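You operate a simulated robot arm through the tools that you are given. There is no shell and no other tool.

The job below is to be done with a simulated robot arm. You get a single attempt, and the scene is never put back.

## Task
The yellow alarm limit is wrong. Set it by the card, STORE it and prove it.
Fine: select its channel, raise the white signal knob till its lamp lights; end with signal 0, selector OFF.
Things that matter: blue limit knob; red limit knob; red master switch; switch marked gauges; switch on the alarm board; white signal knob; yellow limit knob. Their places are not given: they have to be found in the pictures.

Only the result counts: the job must be done as asked and must still hold three seconds after the hand-in. Knocking over, shifting, dropping, spilling or breaking anything else fails it.

## Robot
A 7-joint arm with a two-finger parallel gripper, fixed in place. Base frame: the origin is on the floor under the middle of its stand, x ahead of it, y to its left, z up; the work surface is at about z = 80. Units: cm, rad, N and s.
With the tool pointing down near the work surface it reaches from about 22 to 74 cm from the base axis. Its first joint turns from -2.897 to 2.897 rad. Payload 1.57 kg.
Tool frame: the origin (TCP) lies between the finger pads and is the grasp point; the fingertips stand 3 cm ahead of it; z points along the fingers, y is the line along which they close. The gripper opens to 11 cm. The fingers are 2.4 cm wide and 1.2 cm thick; the gripper's body (4.8 by 11.2 cm) begins 7.8 cm behind the TCP.
Orientation is told as [roll, pitch, yaw] about the base's x, y, z axes, in that order, counted from this pose: with the fingers straight down and closing along the base's y, the tool's x points along the base's -x, its y along +y and its z along -z.

## Interface
- The arm moves only by the tool servo_tool. Its argument "steps" is a list of rows, each a list of 6 numbers: the shift along the tool's x, y, z in cm, then the turn, a rotation vector about the tool's x, y, z in rad. In form: [[x, y, z, wx, wy, wz], ...]. A call has 1 to 20 rows; each row is the pose to reach, as a shift and turn from the pose commanded when the call began, along the tool's axes at that moment. "hand" is the opening, from 0 (shut) to 1 (fully open), set as the call begins (left out, the last holds). Each row takes 0.2 s and may step no farther than 5 cm and 0.15 rad from the row before; otherwise, or with a gripper value out of range, the whole call is refused. A pose out of reach is approached as far as the arm can. The call stops where the force on the tool passes 40 N (or 10 N more than at its start, if that is more) or the arm is blocked; 0.2 s more then pass. Each finger travels about 4.5 cm/s and halts on what it meets, pressing with about 34 N; the grip force reading is that of the motor and also rises with nothing between the fingers. The clock runs only during rows and for 0.2 s after the last one: add rows that repeat a pose to give the fingers time. The reply holds the time, the measured pose of the TCP, the force on the tool along the base axes, the opening and the grip force, in the units named above and with some noise, with the torque about the TCP (base axes, N m) and any sound that the robot's microphone picked up.
- Cameras (640 x 400 px; columns grow to the right, rows downward): "scene" is fixed at [39.97, -50.1, 163.89]; the picture's right is [0.97, 0.22, 0.00], its down [0.11, -0.49, -0.86] and it looks along [-0.19, 0.84, -0.50] (base axes); focal length 316 px, centre (320, 200). "wrist" rides on the gripper at [7, 1.6, -14.1] in the tool frame; the picture's right is [-0.23, 0.97, 0.00], its down [-0.86, -0.20, -0.48] and it looks along [-0.47, -0.11, 0.88] (tool axes); focal length 222 px, centre (320, 200).
- camera(camera): a new picture of that camera. The clock stands still meanwhile.
- lift_body(by): slides the trunk up (or, below 0, down) by that many cm; the arm rides with it, the base frame stays. It gives what a move gives, with no picture.
- pixel_to_xyz(camera, pixels): there is no depth. For up to 12 entries [column, row, z] of the newest picture of that camera ("zoom" is the newest enlarged one), the place [x, y] in the base frame at which the ray of that pixel passes the height z, good to about 0.2 cm. The clock stands still meanwhile.
- inspect(camera, box): a new picture of the part [left, top, right, bottom] of that camera's present view, enlarged. The clock stands still meanwhile.
- hand_in(): hands the job in; it is judged then, once.

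Leave the gripper open and the arm clear of the work at the hand-in unless told otherwise.

The tools are called as name(argument=value, ...) on one line, values as JSON. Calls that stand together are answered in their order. servo_tool: Moves the arm, as the interface text tells. Its arguments: {"type":"object","properties":{"steps":{"type":"array","items":{"type":"array","items":{"type":"number"}}},"hand":{"type":"number"}},"required":["steps"]} The other tools are called the same way: lift_body (by) moves the trunk up or down; camera (camera) takes a picture; pixel_to_xyz (camera, pixels) gives the place at which the rays of pixels pass given heights; inspect (camera, box) takes an enlarged picture of a part of a camera's view; hand_in () hands the job in.

At the start:

```text
time: 0.0
tool_pos: [21.41, 34.71, 132.34]
tcp_rot: [0.0, 0.0, 0.002]
force: [-0.2, -0.6, -0.9]
torque: [0.01, 0.0, -0.01]
grip_width: 10.99
gripper_force: 0.1
trunk travel left (down, up): [-52.5, 6.5]
```

scene: 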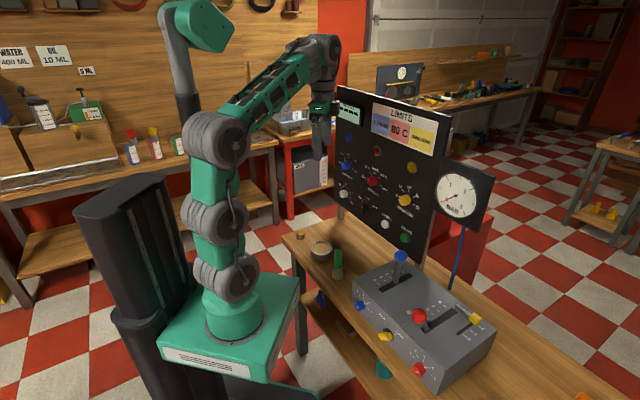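
wrist: 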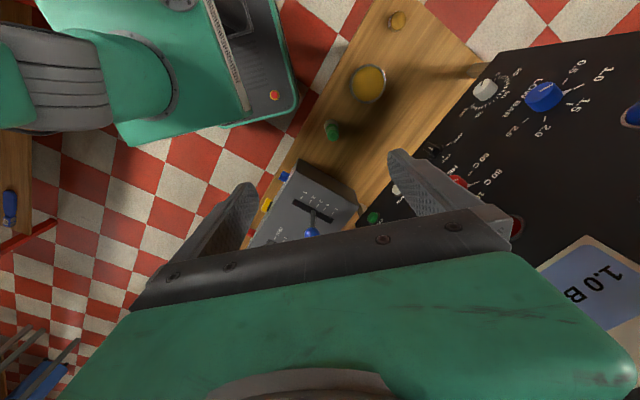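

I see a black alarm board with knobs, a card "LIMITS" at the top around (405,125), and a grey lever box in front. I will enlarge the board in the scene camera first.

inspect(camera="scene", box=[330, 80, 460, 170])

inspect(camera="scene", box=[325, 140, 455, 260])

inspect(camera="scene", box=[340, 240, 500, 390])

```text
4.44 times, centred on (395, 125) of scene
```

zoom: 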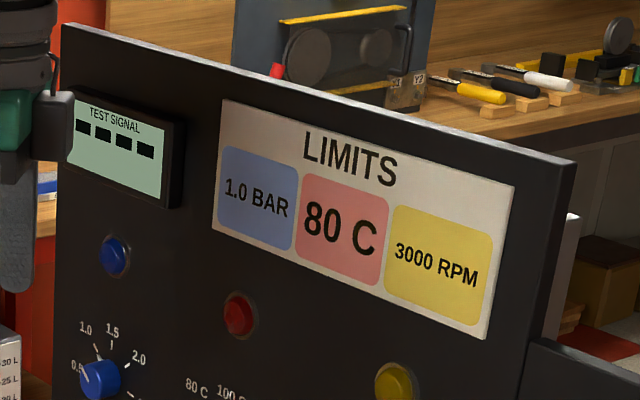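

```text
3.33 times, centred on (390, 200) of scene
```

zoom: 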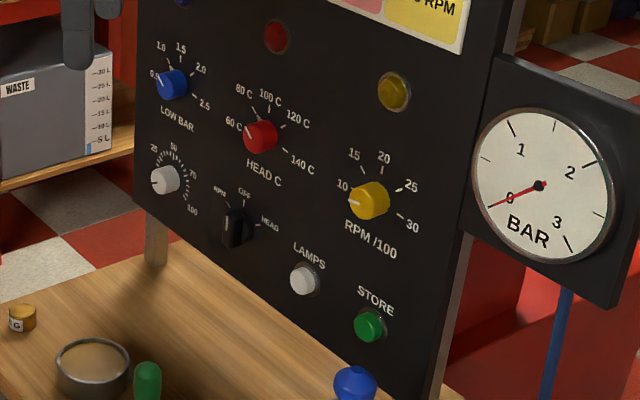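

```text
2.67 times, centred on (420, 315) of scene
```

zoom: 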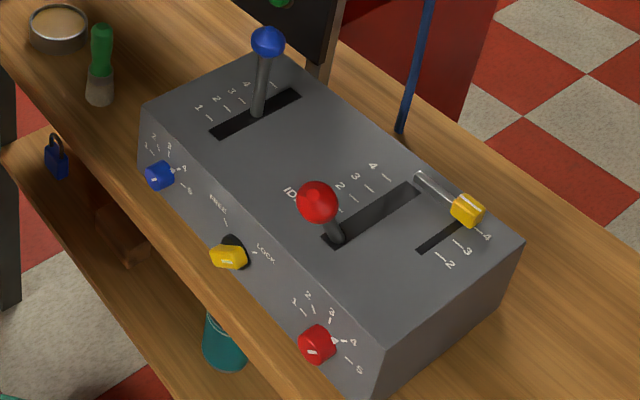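

The card reads: blue 1.0 BAR, red 80 C, yellow 3000 RPM. The yellow knob (RPM/100) points at 10, so it must go to 30. Next I look for the remaining switches (master, gauges) in other parts of the scene and get a closer look at the board.

inspect(camera="scene", box=[270, 210, 370, 330])

inspect(camera="scene", box=[335, 170, 425, 250])

inspect(camera="scene", box=[360, 40, 560, 130])

inspect(camera="wrist", box=[240, 0, 640, 250])

```text
3.33 times, centred on (320, 270) of scene
```

zoom: 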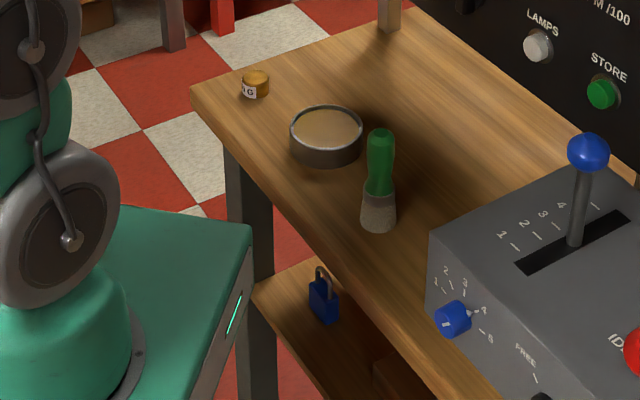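

```text
5.00 times, centred on (380, 210) of scene
```

zoom: 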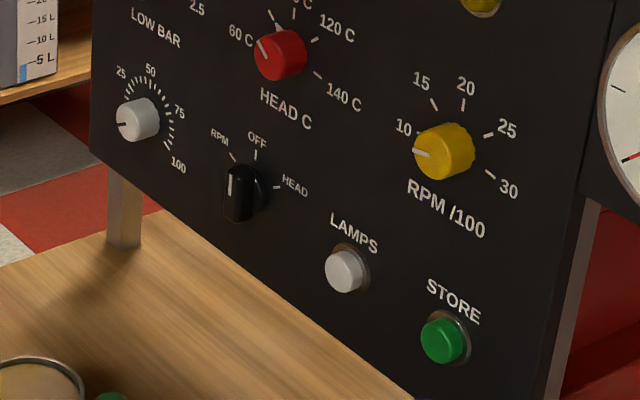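

```text
3.20 times, centred on (460, 85) of scene
```

zoom: 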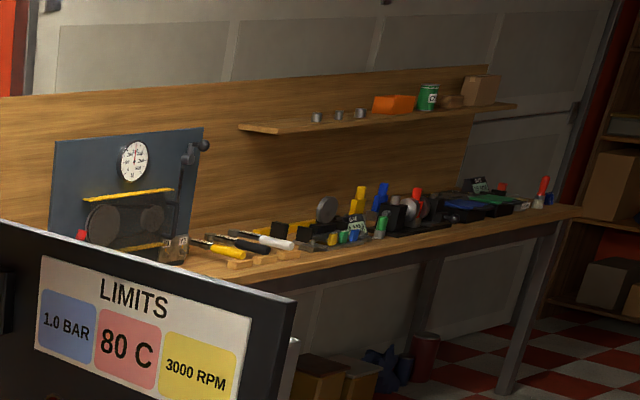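

```text
1.60 times, centred on (440, 125) of wrist
```

zoom: 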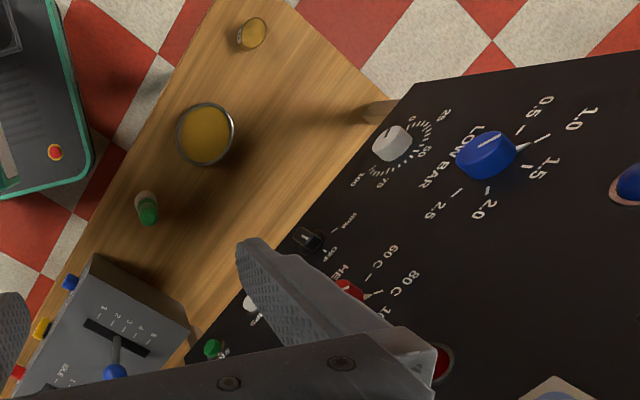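

Next I locate the bench, panel legs and grey box by asking where certain pixels meet the work surface and other heights.

pixel_to_xyz(camera="scene", pixels=[[340.5, 218, 80], [282, 236, 80], [336, 88, 130], [336, 88, 125], [336, 88, 120], [452, 112, 125], [452, 112, 120], [452, 112, 130], [320, 251, 80], [337, 277, 80], [300, 236, 80]])

camera(camera="scene")

```text
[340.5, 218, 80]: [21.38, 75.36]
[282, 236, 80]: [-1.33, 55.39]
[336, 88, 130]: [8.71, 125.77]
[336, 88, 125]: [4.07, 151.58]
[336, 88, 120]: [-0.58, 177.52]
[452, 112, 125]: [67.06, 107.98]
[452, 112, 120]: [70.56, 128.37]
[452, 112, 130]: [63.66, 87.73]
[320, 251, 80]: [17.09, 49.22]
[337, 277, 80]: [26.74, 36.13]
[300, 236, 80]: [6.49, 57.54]
```

```text
taken
```

scene: 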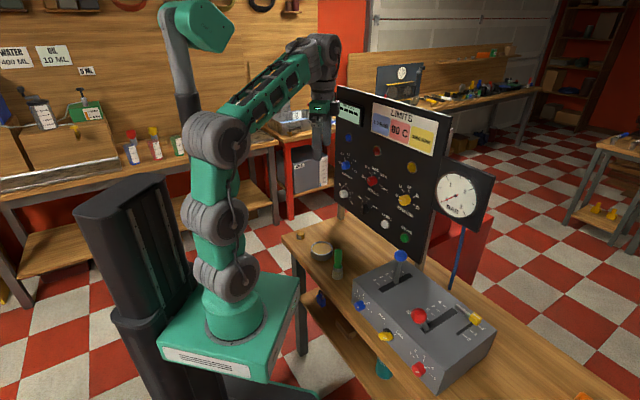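

The board is a vertical panel standing diagonally, roughly facing the robot, about 70 cm from the base axis. Its left leg is near (21,75) and the yellow knob at pixel (404,200) is near (47.6, 51, 107.6). I will bring the wrist camera round to face the board, pointing the tool at it and 28 degrees down, with the fingertips about 17 cm short of it.

servo_tool(steps=[[-0.28, 0.72, 1.36, -0.0316, -0.0727, -0.0526], [-0.56, 1.44, 2.71, -0.0631, -0.1454, -0.1051], [-0.84, 2.16, 4.07, -0.0947, -0.2181, -0.1577], [-1.11, 2.89, 5.43, -0.1263, -0.2909, -0.2103], [-1.39, 3.61, 6.79, -0.1579, -0.3636, -0.2629], [-1.67, 4.33, 8.14, -0.1894, -0.4363, -0.3154], [-1.95, 5.05, 9.5, -0.221, -0.509, -0.368], [-2.23, 5.77, 10.86, -0.2526, -0.5817, -0.4206], [-2.51, 6.49, 12.21, -0.2841, -0.6544, -0.4731], [-2.79, 7.21, 13.57, -0.3157, -0.7271, -0.5257], [-3.06, 7.94, 14.93, -0.3473, -0.7999, -0.5783], [-3.34, 8.66, 16.29, -0.3789, -0.8726, -0.6309], [-3.62, 9.38, 17.64, -0.4104, -0.9453, -0.6834], [-3.9, 10.1, 19, -0.442, -1.018, -0.736]], hand=1)

camera(camera="wrist")

camera(camera="scene")

```text
time: 3.0
tool_pos: [14.43, 32.64, 138.09]
tcp_rot: [-0.014, -0.843, 0.813]
force: [0.4, -0.1, 0.1]
torque: [0.04, 0.03, -0.02]
grip_width: 11.0
gripper_force: 0.0
out of reach, approached as far as the arm can: row 7, 8, 9, 10, 11, 12, 13, 14
trunk travel left (down, up): [-52.5, 6.5]
```

```text
taken
```

wrist: 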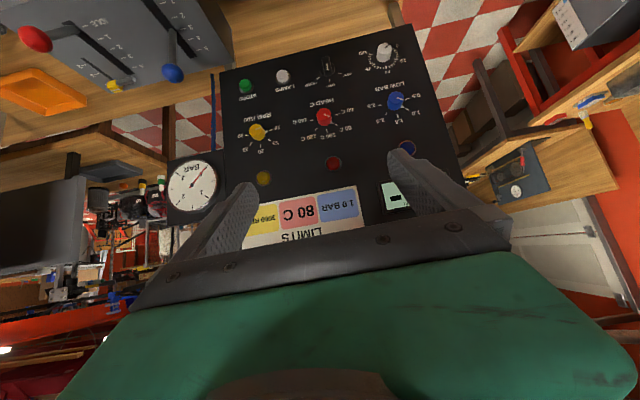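

```text
taken
```

scene: 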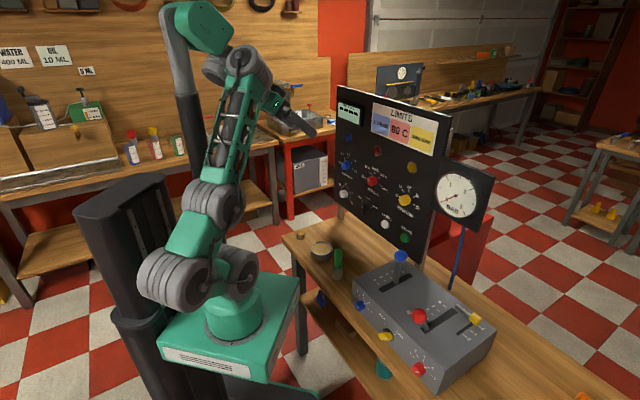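

The arm folded and stopped short at (14.4, 32.6, 138.1), but the wrist picture now shows the whole board upside down. I enlarge the parts of it.

inspect(camera="wrist", box=[215, 30, 345, 210])

inspect(camera="wrist", box=[280, 20, 460, 160])

inspect(camera="wrist", box=[0, 0, 240, 150])

inspect(camera="wrist", box=[230, 140, 430, 260])

inspect(camera="wrist", box=[460, 0, 640, 220])

inspect(camera="wrist", box=[0, 140, 220, 300])

```text
2.22 times, centred on (280, 120) of wrist
```

zoom: 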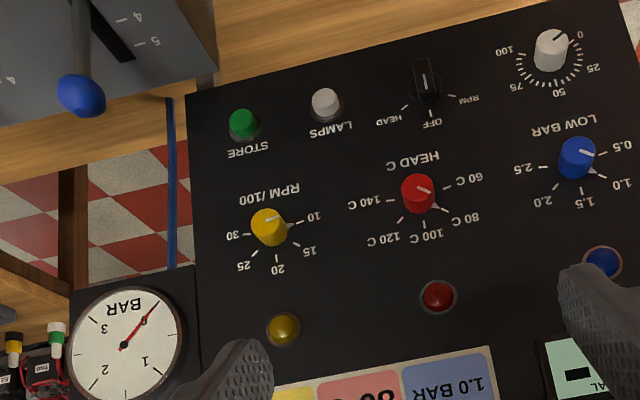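

```text
2.86 times, centred on (370, 90) of wrist
```

zoom: 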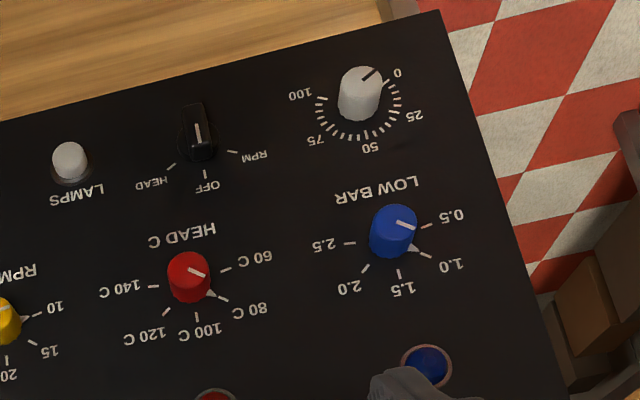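

```text
2.67 times, centred on (120, 75) of wrist
```

zoom: 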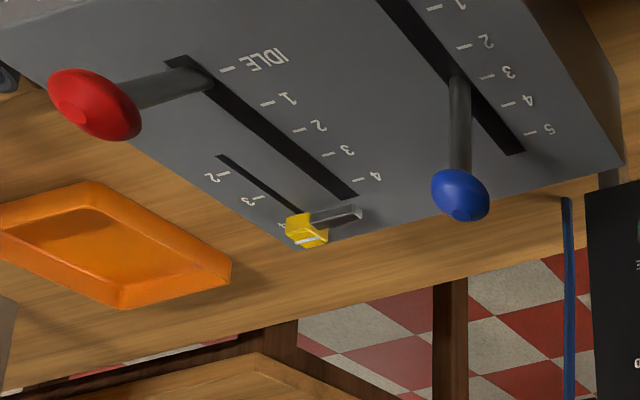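

```text
3.20 times, centred on (330, 200) of wrist
```

zoom: 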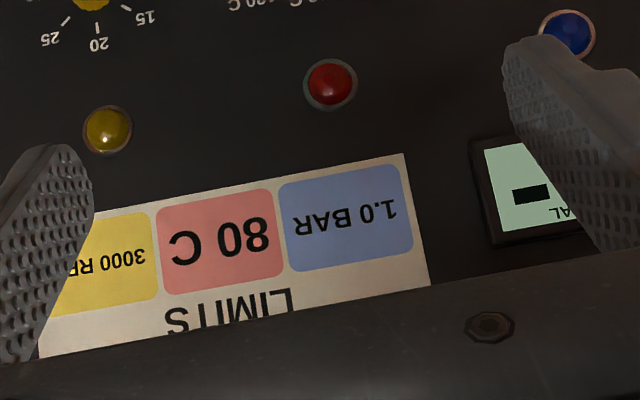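

```text
1.82 times, centred on (550, 110) of wrist
```

zoom: 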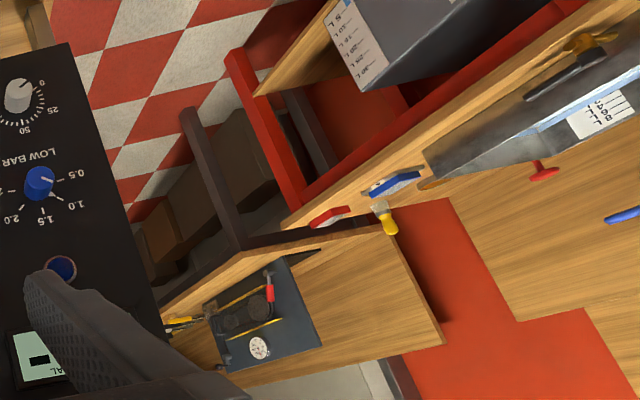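

```text
2.50 times, centred on (110, 220) of wrist
```

zoom: 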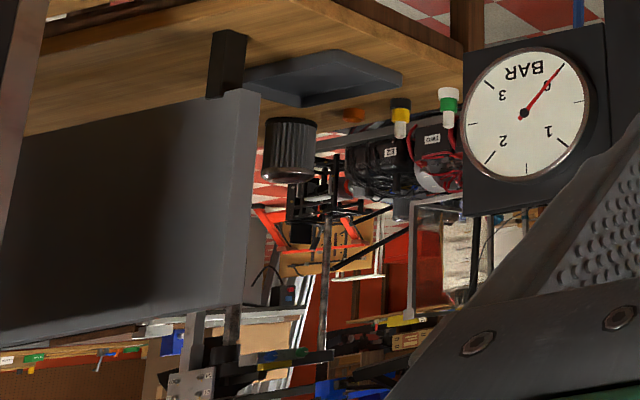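

The knobs show blue at 1.0, red at 80 C and yellow at 10, with the selector on OFF and the signal at 0. I have not found the red master switch or the gauges switch yet, so I search the other parts of the scene.

inspect(camera="scene", box=[0, 40, 200, 165])

inspect(camera="scene", box=[240, 60, 360, 170])

inspect(camera="scene", box=[430, 60, 560, 120])

inspect(camera="scene", box=[540, 100, 640, 260])

inspect(camera="scene", box=[280, 270, 420, 400])

inspect(camera="scene", box=[400, 150, 520, 300])

```text
3.20 times, centred on (100, 102) of scene
```

zoom: 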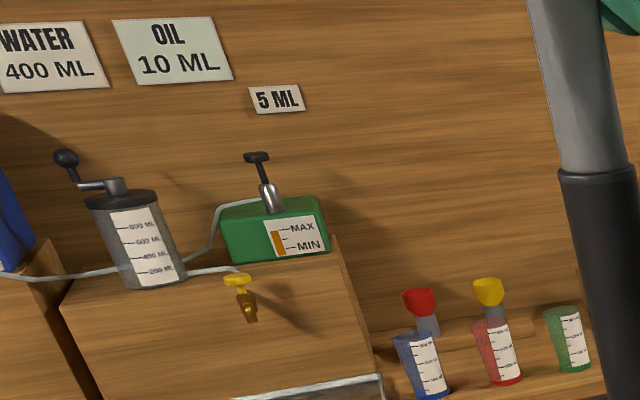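

```text
3.64 times, centred on (300, 115) of scene
```

zoom: 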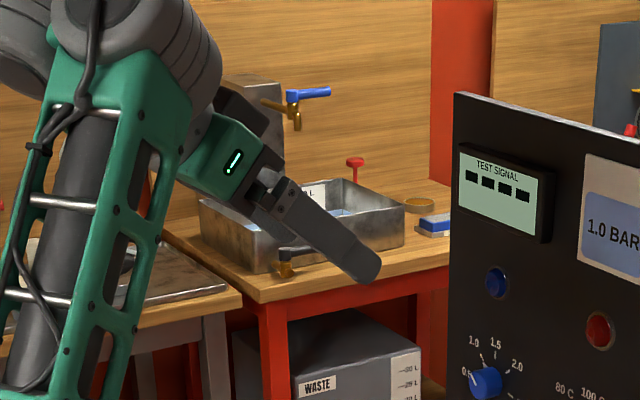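

```text
4.92 times, centred on (495, 90) of scene
```

zoom: 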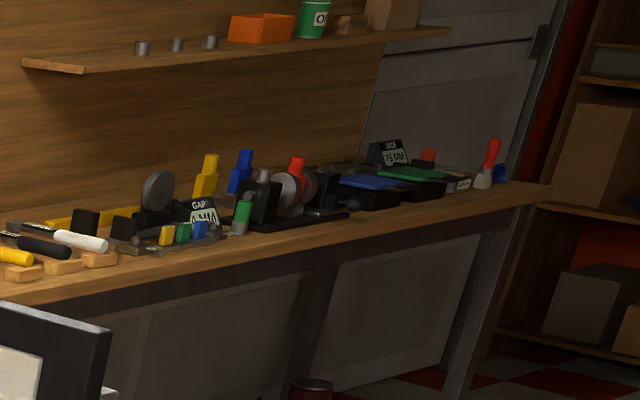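

```text
2.50 times, centred on (590, 180) of scene
```

zoom: 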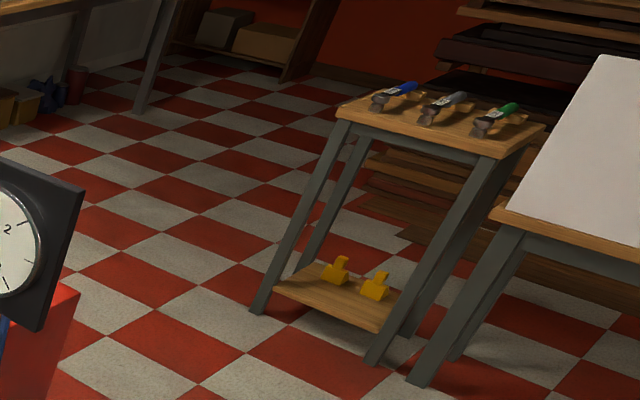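

```text
3.08 times, centred on (350, 335) of scene
```

zoom: 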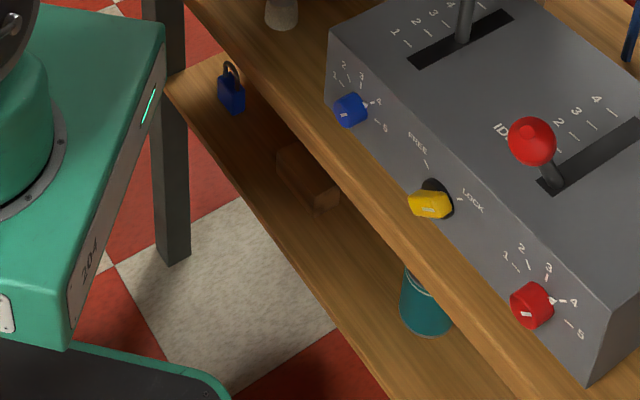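

```text
2.67 times, centred on (460, 225) of scene
```

zoom: 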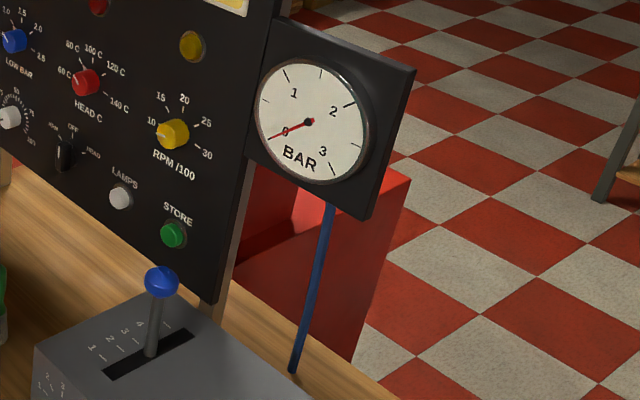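

No master or gauges switch is in sight so far. The display shows dashes while the selector is OFF, so I will find out whether the board is live when I use it. The hand cannot tip forward at this height because the shoulder is too high, so I lower the trunk by 25 cm. The hand is over clear space in front of the bench.

lift_body(by=-22)

camera(camera="scene")

camera(camera="wrist")

```text
time: 5.3
tool_pos: [14.33, 32.74, 116.02]
tcp_rot: [-0.014, -0.843, 0.812]
force: [0.5, 0.9, 0.4]
torque: [-0.03, -0.03, 0.01]
grip_width: 11.0
gripper_force: 0.1
trunk travel left (down, up): [-30.5, 28.5]
```

```text
taken
```

scene: 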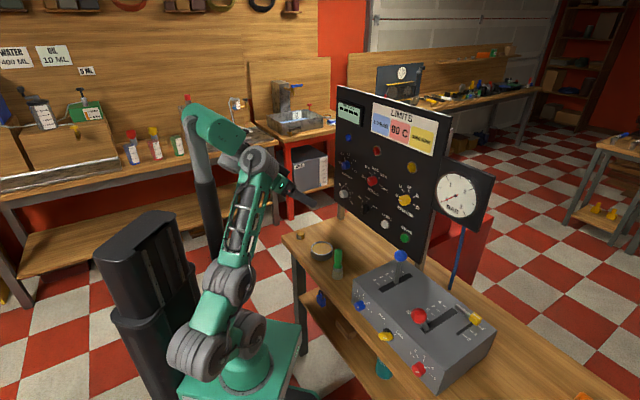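

```text
taken
```

wrist: 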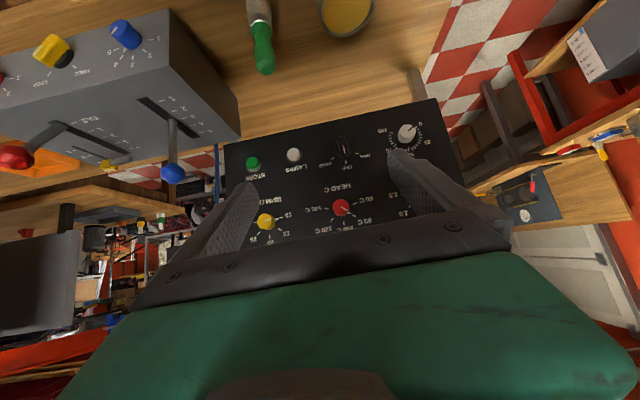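

The trunk is down and the tool is at z = 116. Now I push the hand about 14 cm forward toward the board, keeping its tilt, so the arm unfolds.

servo_tool(steps=[[-1.2, 0, 1.34, 0, 0, 0], [-2.4, 0, 2.69, 0, 0, 0], [-3.6, 0, 4.03, 0, 0, 0], [-4.8, 0, 5.38, 0, 0, 0], [-6.0, 0, 6.72, 0, 0, 0], [-7.2, 0, 8.06, 0, 0, 0], [-8.4, 0, 9.41, 0, 0, 0], [-9.6, 0, 10.75, 0, 0, 0]])

camera(camera="scene")

camera(camera="wrist")

```text
time: 7.1
tool_pos: [23.86, 41.24, 124.42]
tcp_rot: [0.03, -0.855, 0.782]
force: [0.2, 0.7, -0.1]
torque: [0.0, 0.01, -0.04]
grip_width: 11.0
gripper_force: 0.1
out of reach, approached as far as the arm can: row 1, 2, 3, 4, 5, 6, 7, 8
trunk travel left (down, up): [-30.5, 28.5]
```

```text
taken
```

scene: 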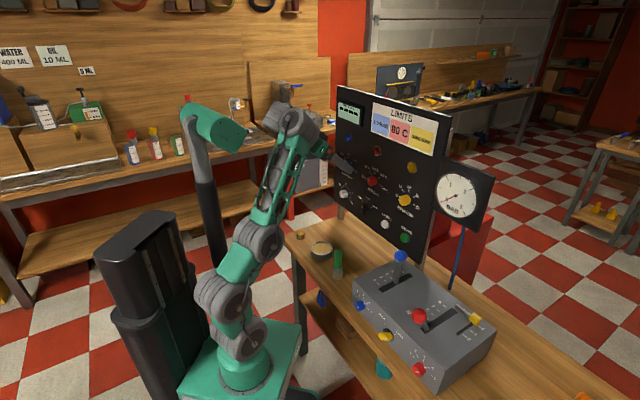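

```text
taken
```

wrist: 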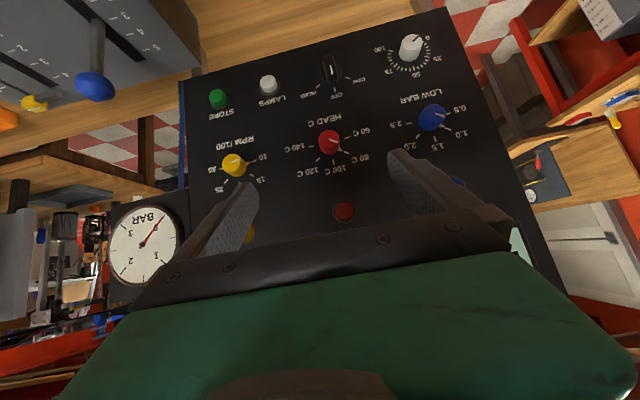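

The arm moved forward but took an odd elbow-low shape and was reported out of reach. I look closely at how the arm is folded before going on.

inspect(camera="scene", box=[160, 90, 380, 400])

```text
1.29 times, centred on (270, 245) of scene
```

zoom: 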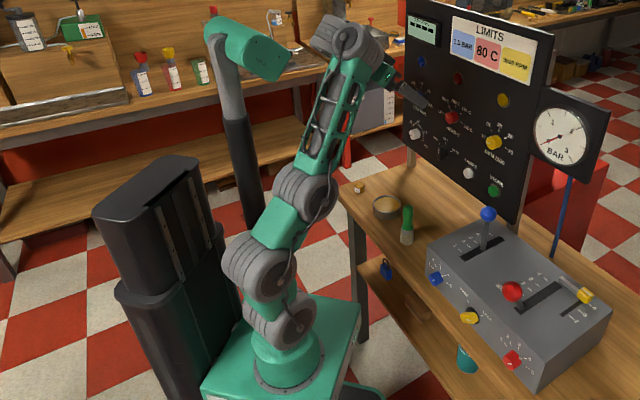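

The shape is just a folded elbow. I will bring the hand to the right and lower, in front of the middle of the board at about (34, 36.6, 114), so the arm lines up with the board.

servo_tool(steps=[[0.5, -1.05, 0.95, 0, 0, 0], [1.0, -2.1, 1.9, 0, 0, 0], [1.5, -3.15, 2.86, 0, 0, 0], [2.0, -4.2, 3.81, 0, 0, 0], [2.5, -5.25, 4.77, 0, 0, 0], [3.0, -6.3, 5.72, 0, 0, 0], [3.5, -7.35, 6.67, 0, 0, 0], [4.0, -8.4, 7.62, 0, 0, 0], [4.5, -9.45, 8.58, 0, 0, 0], [5.0, -10.5, 9.53, 0, 0, 0]])

camera(camera="scene")

```text
time: 9.3
tool_pos: [34.8, 36.94, 119.14]
tcp_rot: [0.142, -0.885, 0.75]
force: [-0.6, 0.1, 0.4]
torque: [-0.03, 0.03, -0.02]
grip_width: 10.98
gripper_force: 0.1
out of reach, approached as far as the arm can: row 1, 2, 3, 4, 5, 6, 7, 8, 9, 10
trunk travel left (down, up): [-30.5, 28.5]
```

```text
taken
```

scene: 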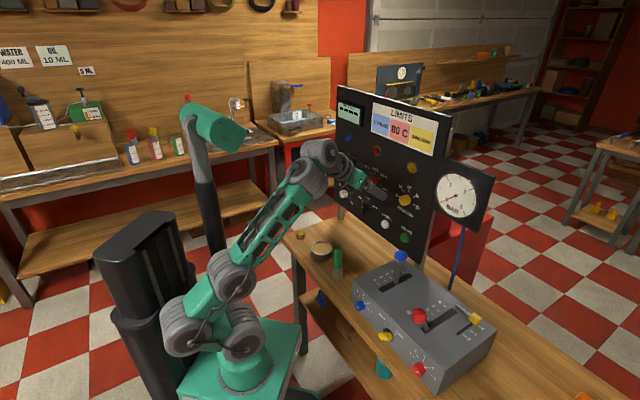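

The hand is at (34.8, 36.9, 119.1), 5 cm higher than asked. I send a single row with no motion to see whether the arm still counts itself as out of reach here.

servo_tool(steps=[[0, 0, 0, 0, 0, 0]])

```text
time: 9.7
tool_pos: [34.84, 37.03, 119.05]
tcp_rot: [0.145, -0.882, 0.748]
force: [-0.3, 0.9, 0.2]
torque: [0.0, 0.02, -0.01]
grip_width: 10.99
gripper_force: 0.1
trunk travel left (down, up): [-30.5, 28.5]
```

It is free here. I test whether the hand can tip further toward horizontal by turning it 0.3 rad about the tool's y.

servo_tool(steps=[[0, 0, 0, 0, -0.1, 0], [0, 0, 0, 0, -0.2, 0], [0, 0, 0, 0, -0.3, 0], [0, 0, 0, 0, -0.3, 0]])

camera(camera="scene")

```text
time: 10.7
tool_pos: [33.92, 37.91, 113.86]
tcp_rot: [0.044, -1.181, 0.765]
force: [1.1, 4.6, -5.6]
torque: [0.26, -0.35, -0.12]
grip_width: 10.99
gripper_force: 0.1
out of reach, approached as far as the arm can: row 1, 2, 3
trunk travel left (down, up): [-30.5, 28.5]
```

```text
taken
```

scene: 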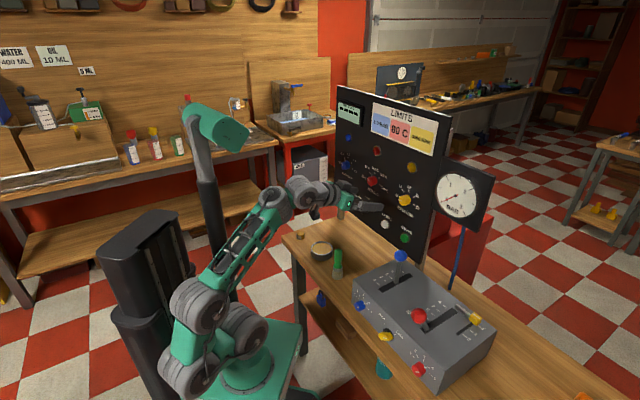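

The last row was in reach and the hand is now tipped to 1.18 rad from straight down. A force of about 6 N shows, so I send a null row to see whether it is still settling.

servo_tool(steps=[[0, 0, 0, 0, 0, 0], [0, 0, 0, 0, 0, 0]])

camera(camera="wrist")

```text
time: 11.3
tool_pos: [33.76, 37.24, 114.04]
tcp_rot: [0.055, -1.185, 0.754]
force: [0.0, -0.2, -0.5]
torque: [0.0, -0.01, -0.04]
grip_width: 11.02
gripper_force: 0.0
trunk travel left (down, up): [-30.5, 28.5]
```

```text
taken
```

wrist: 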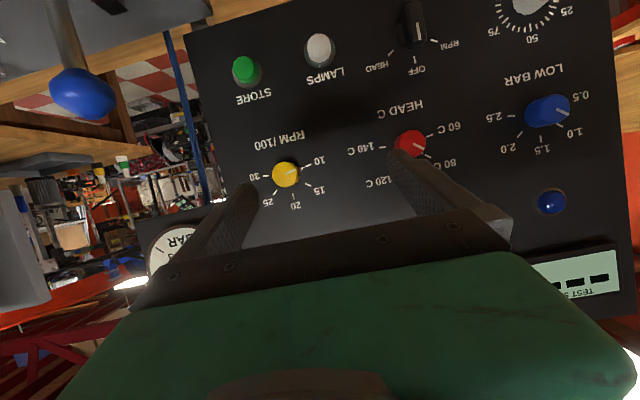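

Settled, no force. The wrist picture shows the yellow knob at (286,172) and the other knobs. I zoom in both cameras so I can match points and work out the board's exact position.

inspect(camera="wrist", box=[220, 30, 380, 230])

inspect(camera="wrist", box=[370, 0, 640, 170])

inspect(camera="scene", box=[380, 150, 440, 260])

inspect(camera="scene", box=[330, 150, 400, 230])

```text
2.00 times, centred on (300, 130) of wrist
```

zoom: 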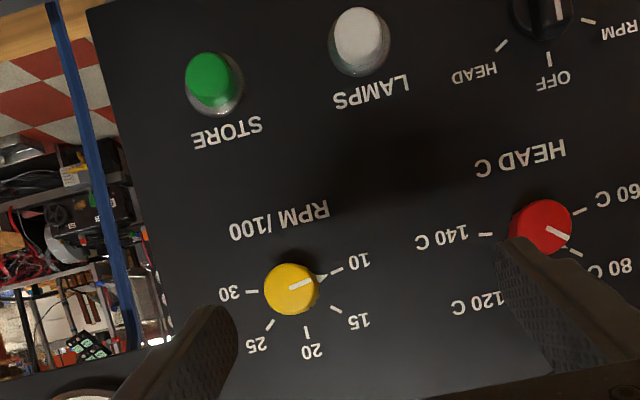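

```text
2.35 times, centred on (505, 85) of wrist
```

zoom: 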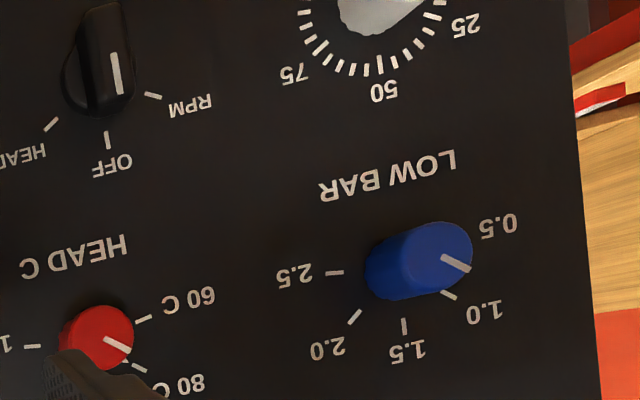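

```text
3.64 times, centred on (410, 205) of scene
```

zoom: 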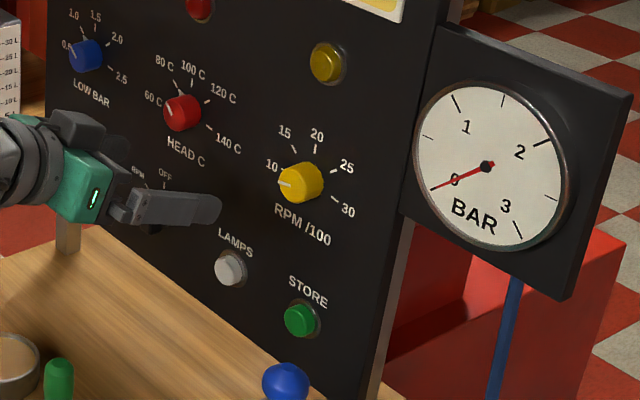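

```text
5.00 times, centred on (365, 190) of scene
```

zoom: 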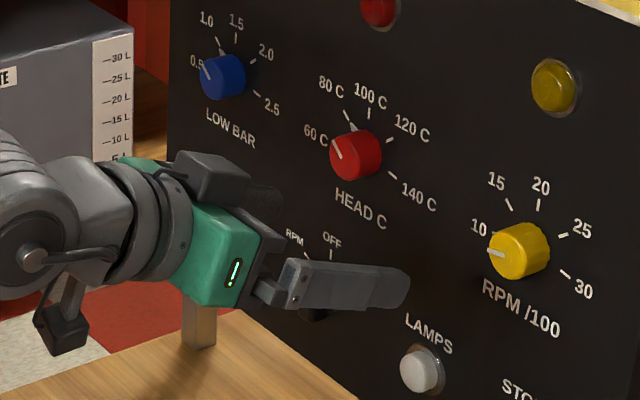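

I match panel marks: the 30 tick of the yellow dial at scene (414,204.6) and wrist (265.5,176), the 20 tick at scene (408.8,190.8) and wrist (293.5,195), and blue 2.5 at scene (352.6,168.4) and wrist (511,115.6). I also match red 140 and the STORE ring.

pixel_to_xyz(camera="scene", pixels=[[414, 204.6, 104], [414, 204.6, 108], [408.8, 190.8, 108], [408.8, 190.8, 112], [352.6, 168.4, 106], [352.6, 168.4, 110], [379.4, 185.4, 105], [379.4, 185.4, 109], [405.3, 237.4, 91], [405.3, 237.4, 95]])

camera(camera="wrist")

pixel_to_xyz(camera="wrist", pixels=[[265.5, 176, 104], [265.5, 176, 108], [293.5, 195, 108], [293.5, 195, 112], [511, 115.6, 106], [511, 115.6, 110], [383, 147, 105], [383, 147, 109], [247.5, 72.5, 91], [247.5, 72.5, 95]])

```text
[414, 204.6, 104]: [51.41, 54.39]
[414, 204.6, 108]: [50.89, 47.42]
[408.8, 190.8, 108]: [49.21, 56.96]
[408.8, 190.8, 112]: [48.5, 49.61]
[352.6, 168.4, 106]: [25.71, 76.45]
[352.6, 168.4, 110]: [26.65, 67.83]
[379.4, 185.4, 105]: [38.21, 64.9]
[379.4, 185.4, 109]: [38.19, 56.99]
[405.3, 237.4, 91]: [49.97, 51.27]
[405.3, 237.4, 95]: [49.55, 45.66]
```

```text
taken
```

wrist: 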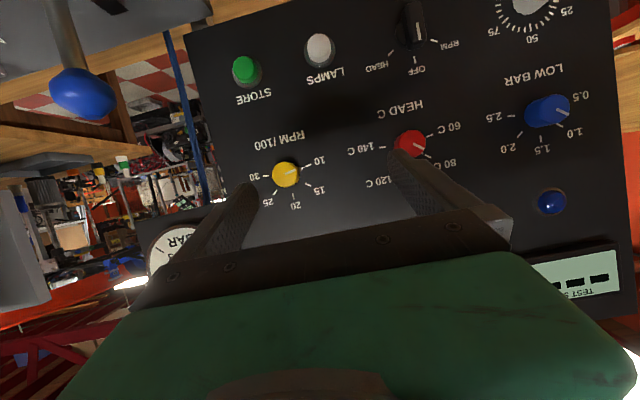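

```text
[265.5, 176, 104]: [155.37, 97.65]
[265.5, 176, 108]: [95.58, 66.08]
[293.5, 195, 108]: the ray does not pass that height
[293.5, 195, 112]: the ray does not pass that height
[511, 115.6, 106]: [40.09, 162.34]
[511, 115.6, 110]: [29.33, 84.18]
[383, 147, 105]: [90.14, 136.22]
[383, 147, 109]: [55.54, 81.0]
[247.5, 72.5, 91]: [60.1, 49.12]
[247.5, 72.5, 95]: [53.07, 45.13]
```

Intersecting the rays puts the board in the plane x + y ≈ 92.3, with its normal at 45 degrees. The yellow knob centre is near (48.1, 44.2, 111.6). I now level the tool along the board normal and centre it on the yellow knob, with the fingertips about 10 cm short of the board.

servo_tool(steps=[[0.25, -0.89, 0.41, 0.004, -0.064, -0.003], [0.51, -1.78, 0.82, 0.008, -0.128, -0.006], [0.76, -2.67, 1.22, 0.012, -0.193, -0.008], [1.01, -3.56, 1.63, 0.016, -0.257, -0.011], [1.27, -4.45, 2.04, 0.019, -0.321, -0.014], [1.52, -5.34, 2.45, 0.0233, -0.3855, -0.0167], [1.52, -5.34, 2.45, 0.0233, -0.3855, -0.0167], [1.52, -5.34, 2.45, 0.0233, -0.3855, -0.0167]])

camera(camera="wrist")

camera(camera="scene")

```text
time: 13.1
tool_pos: [38.7, 34.79, 111.49]
tcp_rot: [-3.1, -1.571, -2.397]
force: [0.3, -0.2, -0.5]
torque: [-0.01, -0.01, 0.0]
grip_width: 11.01
gripper_force: 0.1
trunk travel left (down, up): [-30.5, 28.5]
```

```text
taken
```

wrist: 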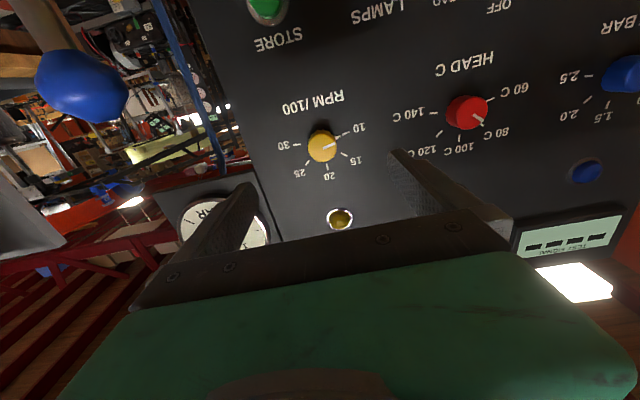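

```text
taken
```

scene: 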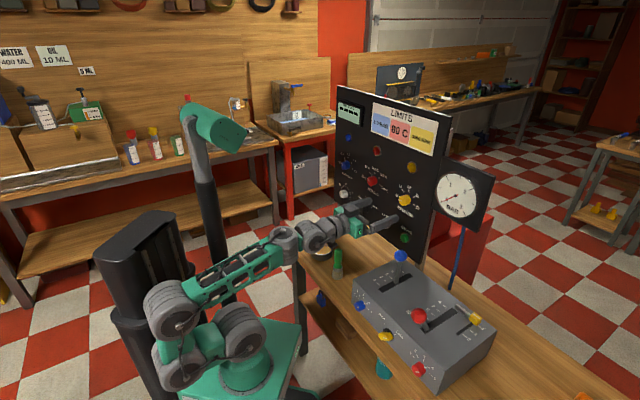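

The tool is level and on axis. The tool axis should meet the board near pixel (320,145), and the yellow knob is right there. I zoom in to fine-centre and read the dial angles.

inspect(camera="wrist", box=[270, 90, 370, 190])

inspect(camera="scene", box=[340, 150, 460, 290])

```text
4.00 times, centred on (320, 140) of wrist
```

zoom: 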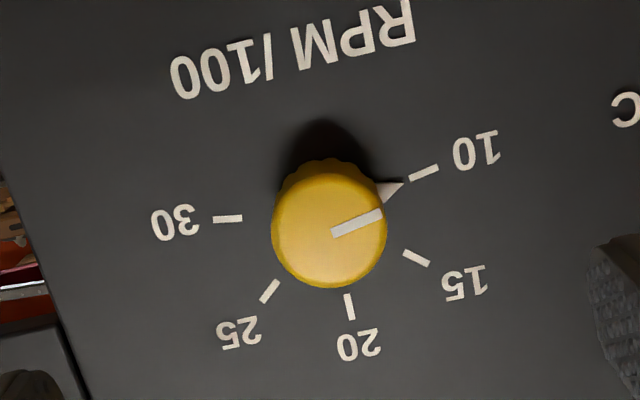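

```text
2.86 times, centred on (400, 220) of scene
```

zoom: 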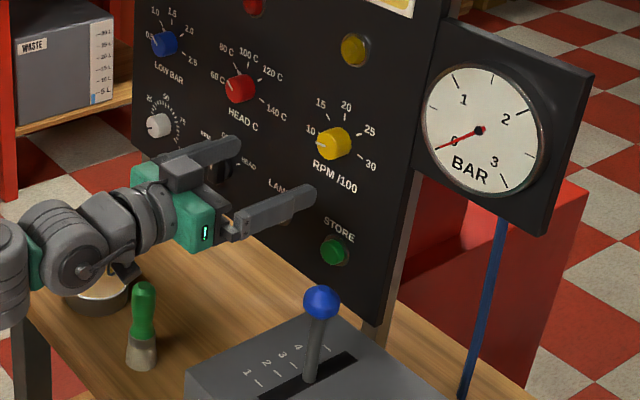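

The dial ticks fit 50 degree spacing, with 10 at -100° and 30 at +100°, and the knob is about 3.3 cm wide and 2 cm deep. Before I rotate the hand I check where the blue lever ball is: scene (400,256), wrist (82,87).

pixel_to_xyz(camera="scene", pixels=[[400.3, 255.7, 98], [400.3, 255.7, 104], [418, 316, 98], [418, 316, 104]])

pixel_to_xyz(camera="wrist", pixels=[[82, 87, 98], [82, 87, 104]])

```text
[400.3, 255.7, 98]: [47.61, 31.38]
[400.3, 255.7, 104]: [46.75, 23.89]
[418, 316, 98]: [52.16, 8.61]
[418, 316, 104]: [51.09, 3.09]
```

```text
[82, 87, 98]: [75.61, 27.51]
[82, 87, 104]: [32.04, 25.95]
```

The ball is at (47, 26.5, 102), about 15 cm from the tool axis and clear of it. I turn the hand -100° about its axis at the standoff and apply the small centring shift. That sets the fingers across the knob's pointer nose, so that a single grip can later turn it +200°.

servo_tool(steps=[[0.24, 0.27, 0, 0, 0, -0.1454], [0.24, 0.27, 0, 0, 0, -0.2908], [0.24, 0.27, 0, 0, 0, -0.4363], [0.24, 0.27, 0, 0, 0, -0.5817], [0.24, 0.27, 0, 0, 0, -0.7271], [0.24, 0.27, 0, 0, 0, -0.8725], [0.24, 0.27, 0, 0, 0, -1.0179], [0.24, 0.27, 0, 0, 0, -1.1634], [0.24, 0.27, 0, 0, 0, -1.3088], [0.24, 0.27, 0, 0, 0, -1.4542], [0.24, 0.27, 0, 0, 0, -1.5996], [0.24, 0.27, 0, 0, 0, -1.745], [0.24, 0.27, 0, 0, 0, -1.745]])

camera(camera="wrist")

camera(camera="scene")

```text
time: 15.9
tool_pos: [38.57, 35.08, 111.37]
tcp_rot: [-1.57, 0.177, 2.355]
force: [-0.8, 0.5, 0.3]
torque: [0.01, 0.03, 0.01]
grip_width: 10.97
gripper_force: 0.1
trunk travel left (down, up): [-30.5, 28.5]
```

```text
taken
```

wrist: 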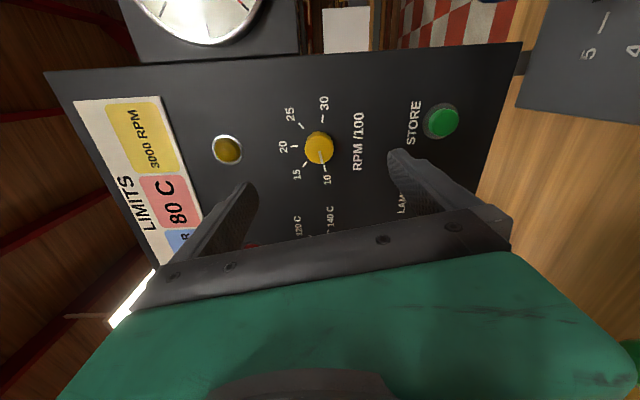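

```text
taken
```

scene: 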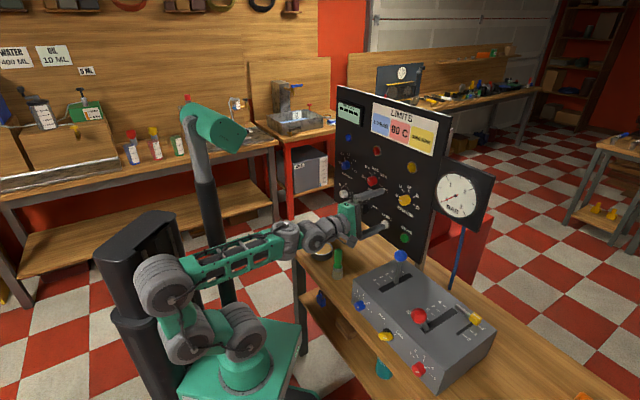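

The rotation is reachable. From this side view I check the centring again with a zoom.

inspect(camera="wrist", box=[270, 90, 370, 190])

```text
4.00 times, centred on (320, 140) of wrist
```

zoom: 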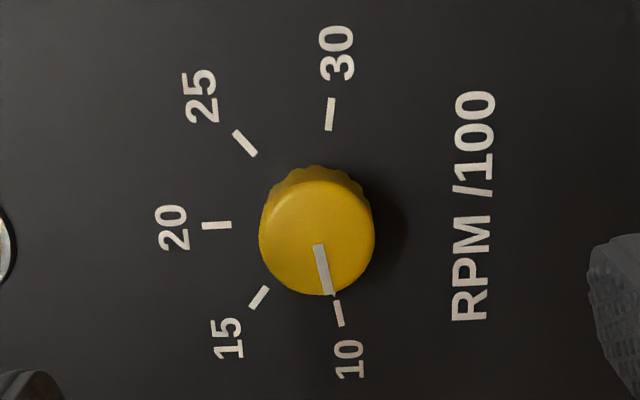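

The knob axis is within about 0.15 cm. I advance 9.4 cm with the fingers 6 cm apart, so the fingertips pass either side of the yellow knob and stop about 0.7 cm short of the board.

servo_tool(steps=[[0, -0.1, 1.6, 0, 0, 0], [0, -0.1, 3.2, 0, 0, 0], [0, -0.1, 4.8, 0, 0, 0], [0, -0.1, 6.2, 0, 0, 0], [0, -0.1, 7.4, 0, 0, 0], [0, -0.1, 8.5, 0, 0, 0], [0, -0.1, 9.4, 0, 0, 0], [0, -0.1, 9.4, 0, 0, 0]], hand=0.55)

camera(camera="wrist")

inspect(camera="scene", box=[340, 150, 460, 290])

```text
time: 17.7
tool_pos: [45.34, 41.56, 111.52]
tcp_rot: [-1.572, 0.174, 2.358]
force: [-0.9, 0.2, -0.9]
torque: [0.0, 0.0, 0.0]
grip_width: 6.05
gripper_force: 0.0
trunk travel left (down, up): [-30.5, 28.5]
```

```text
taken
```

wrist: 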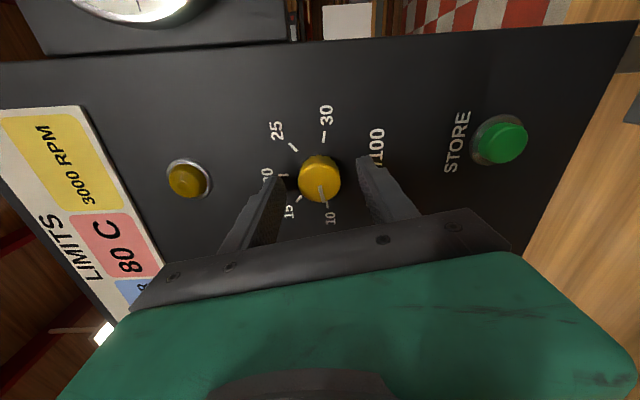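

```text
2.86 times, centred on (400, 220) of scene
```

zoom: 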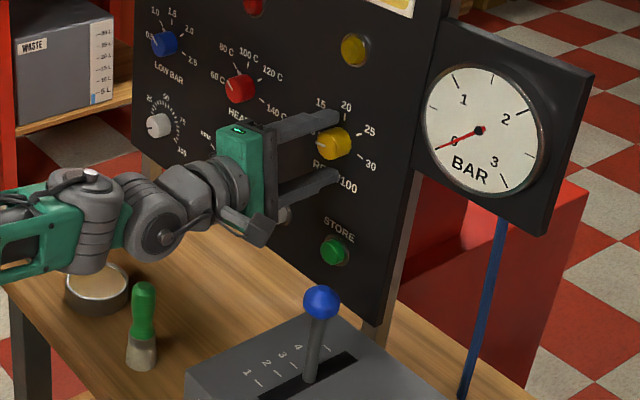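

The fingers straddle the knob, with the tips at about n = 64.4. I go 0.3 cm deeper and close on the knob.

servo_tool(steps=[[0, 0, 0.3, 0, 0, 0], [0, 0, 0.3, 0, 0, 0]])

servo_tool(steps=[[0, 0, 0, 0, 0, 0], [0, 0, 0, 0, 0, 0], [0, 0, 0, 0, 0, 0], [0, 0, 0, 0, 0, 0]], hand=0)

camera(camera="wrist")

```text
time: 18.3
tool_pos: [45.44, 41.85, 111.48]
tcp_rot: [-1.57, 0.174, 2.356]
force: [-0.4, 0.1, -0.4]
torque: [0.0, -0.01, 0.03]
grip_width: 6.02
gripper_force: 0.1
trunk travel left (down, up): [-30.5, 28.5]
```

```text
time: 19.3
tool_pos: [45.41, 41.85, 111.56]
tcp_rot: [-1.573, 0.175, 2.356]
force: [1.3, 0.2, 2.0]
torque: [-0.17, 0.21, 0.01]
grip_width: 3.37
gripper_force: 35.4
trunk travel left (down, up): [-30.5, 28.5]
```

```text
taken
```

wrist: 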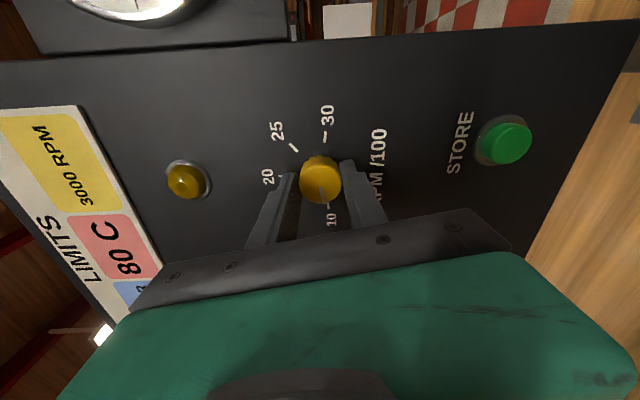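

The grip is good: width 3.37 cm and a side force of only 2 N. I turn the knob clockwise by the first 100°.

servo_tool(steps=[[0, 0, 0, 0, 0, 0.1163], [0, 0, 0, 0, 0, 0.2327], [0, 0, 0, 0, 0, 0.349], [0, 0, 0, 0, 0, 0.4653], [0, 0, 0, 0, 0, 0.5817], [0, 0, 0, 0, 0, 0.698], [0, 0, 0, 0, 0, 0.8143], [0, 0, 0, 0, 0, 0.9307], [0, 0, 0, 0, 0, 1.047], [0, 0, 0, 0, 0, 1.1633], [0, 0, 0, 0, 0, 1.2797], [0, 0, 0, 0, 0, 1.396], [0, 0, 0, 0, 0, 1.5123], [0, 0, 0, 0, 0, 1.6287], [0, 0, 0, 0, 0, 1.745], [0, 0, 0, 0, 0, 1.745]])

camera(camera="wrist")

inspect(camera="scene", box=[340, 150, 460, 290])

```text
time: 22.7
tool_pos: [45.45, 41.92, 111.47]
tcp_rot: [0.904, -1.569, -0.119]
force: [-11.1, -2.3, -7.1]
torque: [-0.15, 0.14, -0.15]
grip_width: 3.35
gripper_force: 41.5
trunk travel left (down, up): [-30.5, 28.5]
```

```text
taken
```

wrist: 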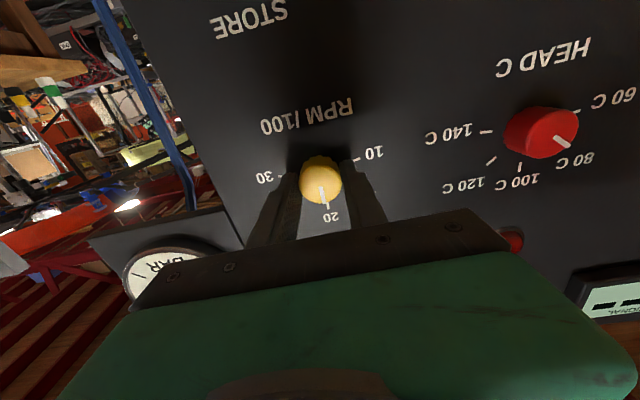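

```text
2.86 times, centred on (400, 220) of scene
```

zoom: 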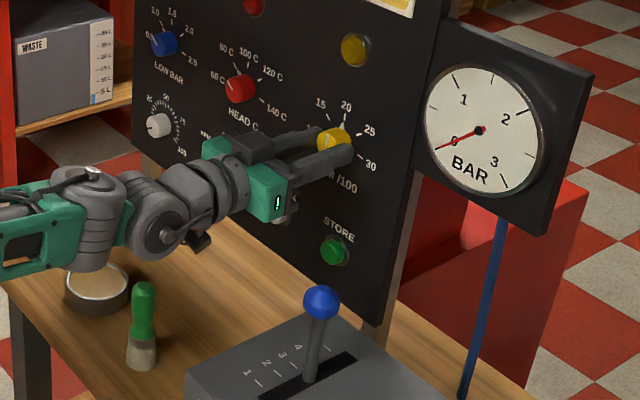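

The knob now points at 20, halfway, with about 13 N of side load from slight misalignment. I continue by 90° and ease the hand 0.1 cm along the load.

servo_tool(steps=[[0.05, 0.05, -0.08, 0, 0, 0], [0.1, 0.1, -0.1, 0, 0, 0.1163], [0.1, 0.1, -0.1, 0, 0, 0.2327], [0.1, 0.1, -0.1, 0, 0, 0.349], [0.1, 0.1, -0.1, 0, 0, 0.4653], [0.1, 0.1, -0.1, 0, 0, 0.5817], [0.1, 0.1, -0.1, 0, 0, 0.698], [0.1, 0.1, -0.1, 0, 0, 0.8143], [0.1, 0.1, -0.1, 0, 0, 0.9307], [0.1, 0.1, -0.1, 0, 0, 1.047], [0.1, 0.1, -0.1, 0, 0, 1.1633], [0.1, 0.1, -0.1, 0, 0, 1.2797], [0.1, 0.1, -0.1, 0, 0, 1.396], [0.1, 0.1, -0.1, 0, 0, 1.5123], [0.1, 0.1, -0.1, 0, 0, 1.57], [0.1, 0.1, -0.1, 0, 0, 1.57]])

camera(camera="wrist")

inspect(camera="scene", box=[380, 170, 440, 230])

```text
time: 26.1
tool_pos: [45.35, 41.89, 111.53]
tcp_rot: [1.572, 0.0, -0.785]
force: [12.6, 12.5, 17.1]
torque: [-0.06, 0.0, -0.48]
grip_width: 3.34
gripper_force: 41.3
trunk travel left (down, up): [-30.5, 28.5]
```

```text
taken
```

wrist: 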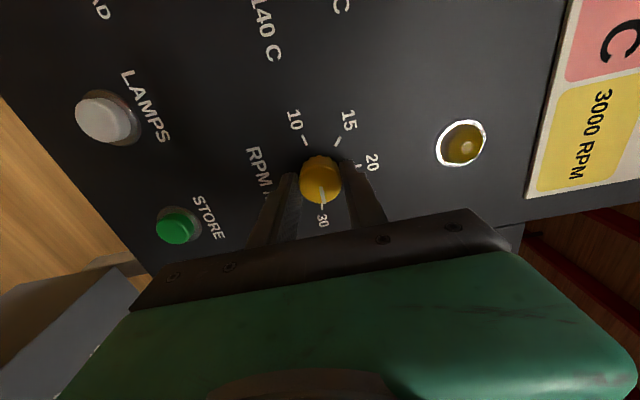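

```text
6.67 times, centred on (410, 200) of scene
```

zoom: 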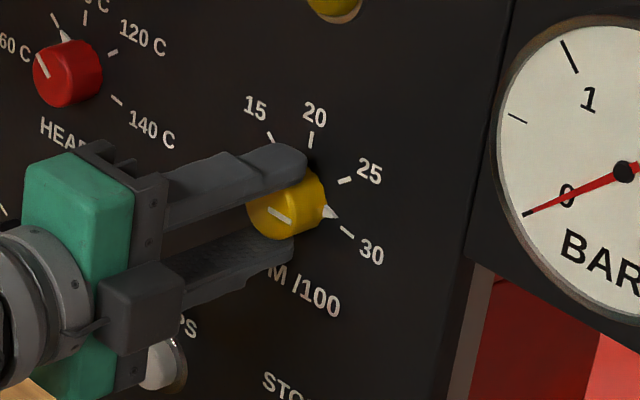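

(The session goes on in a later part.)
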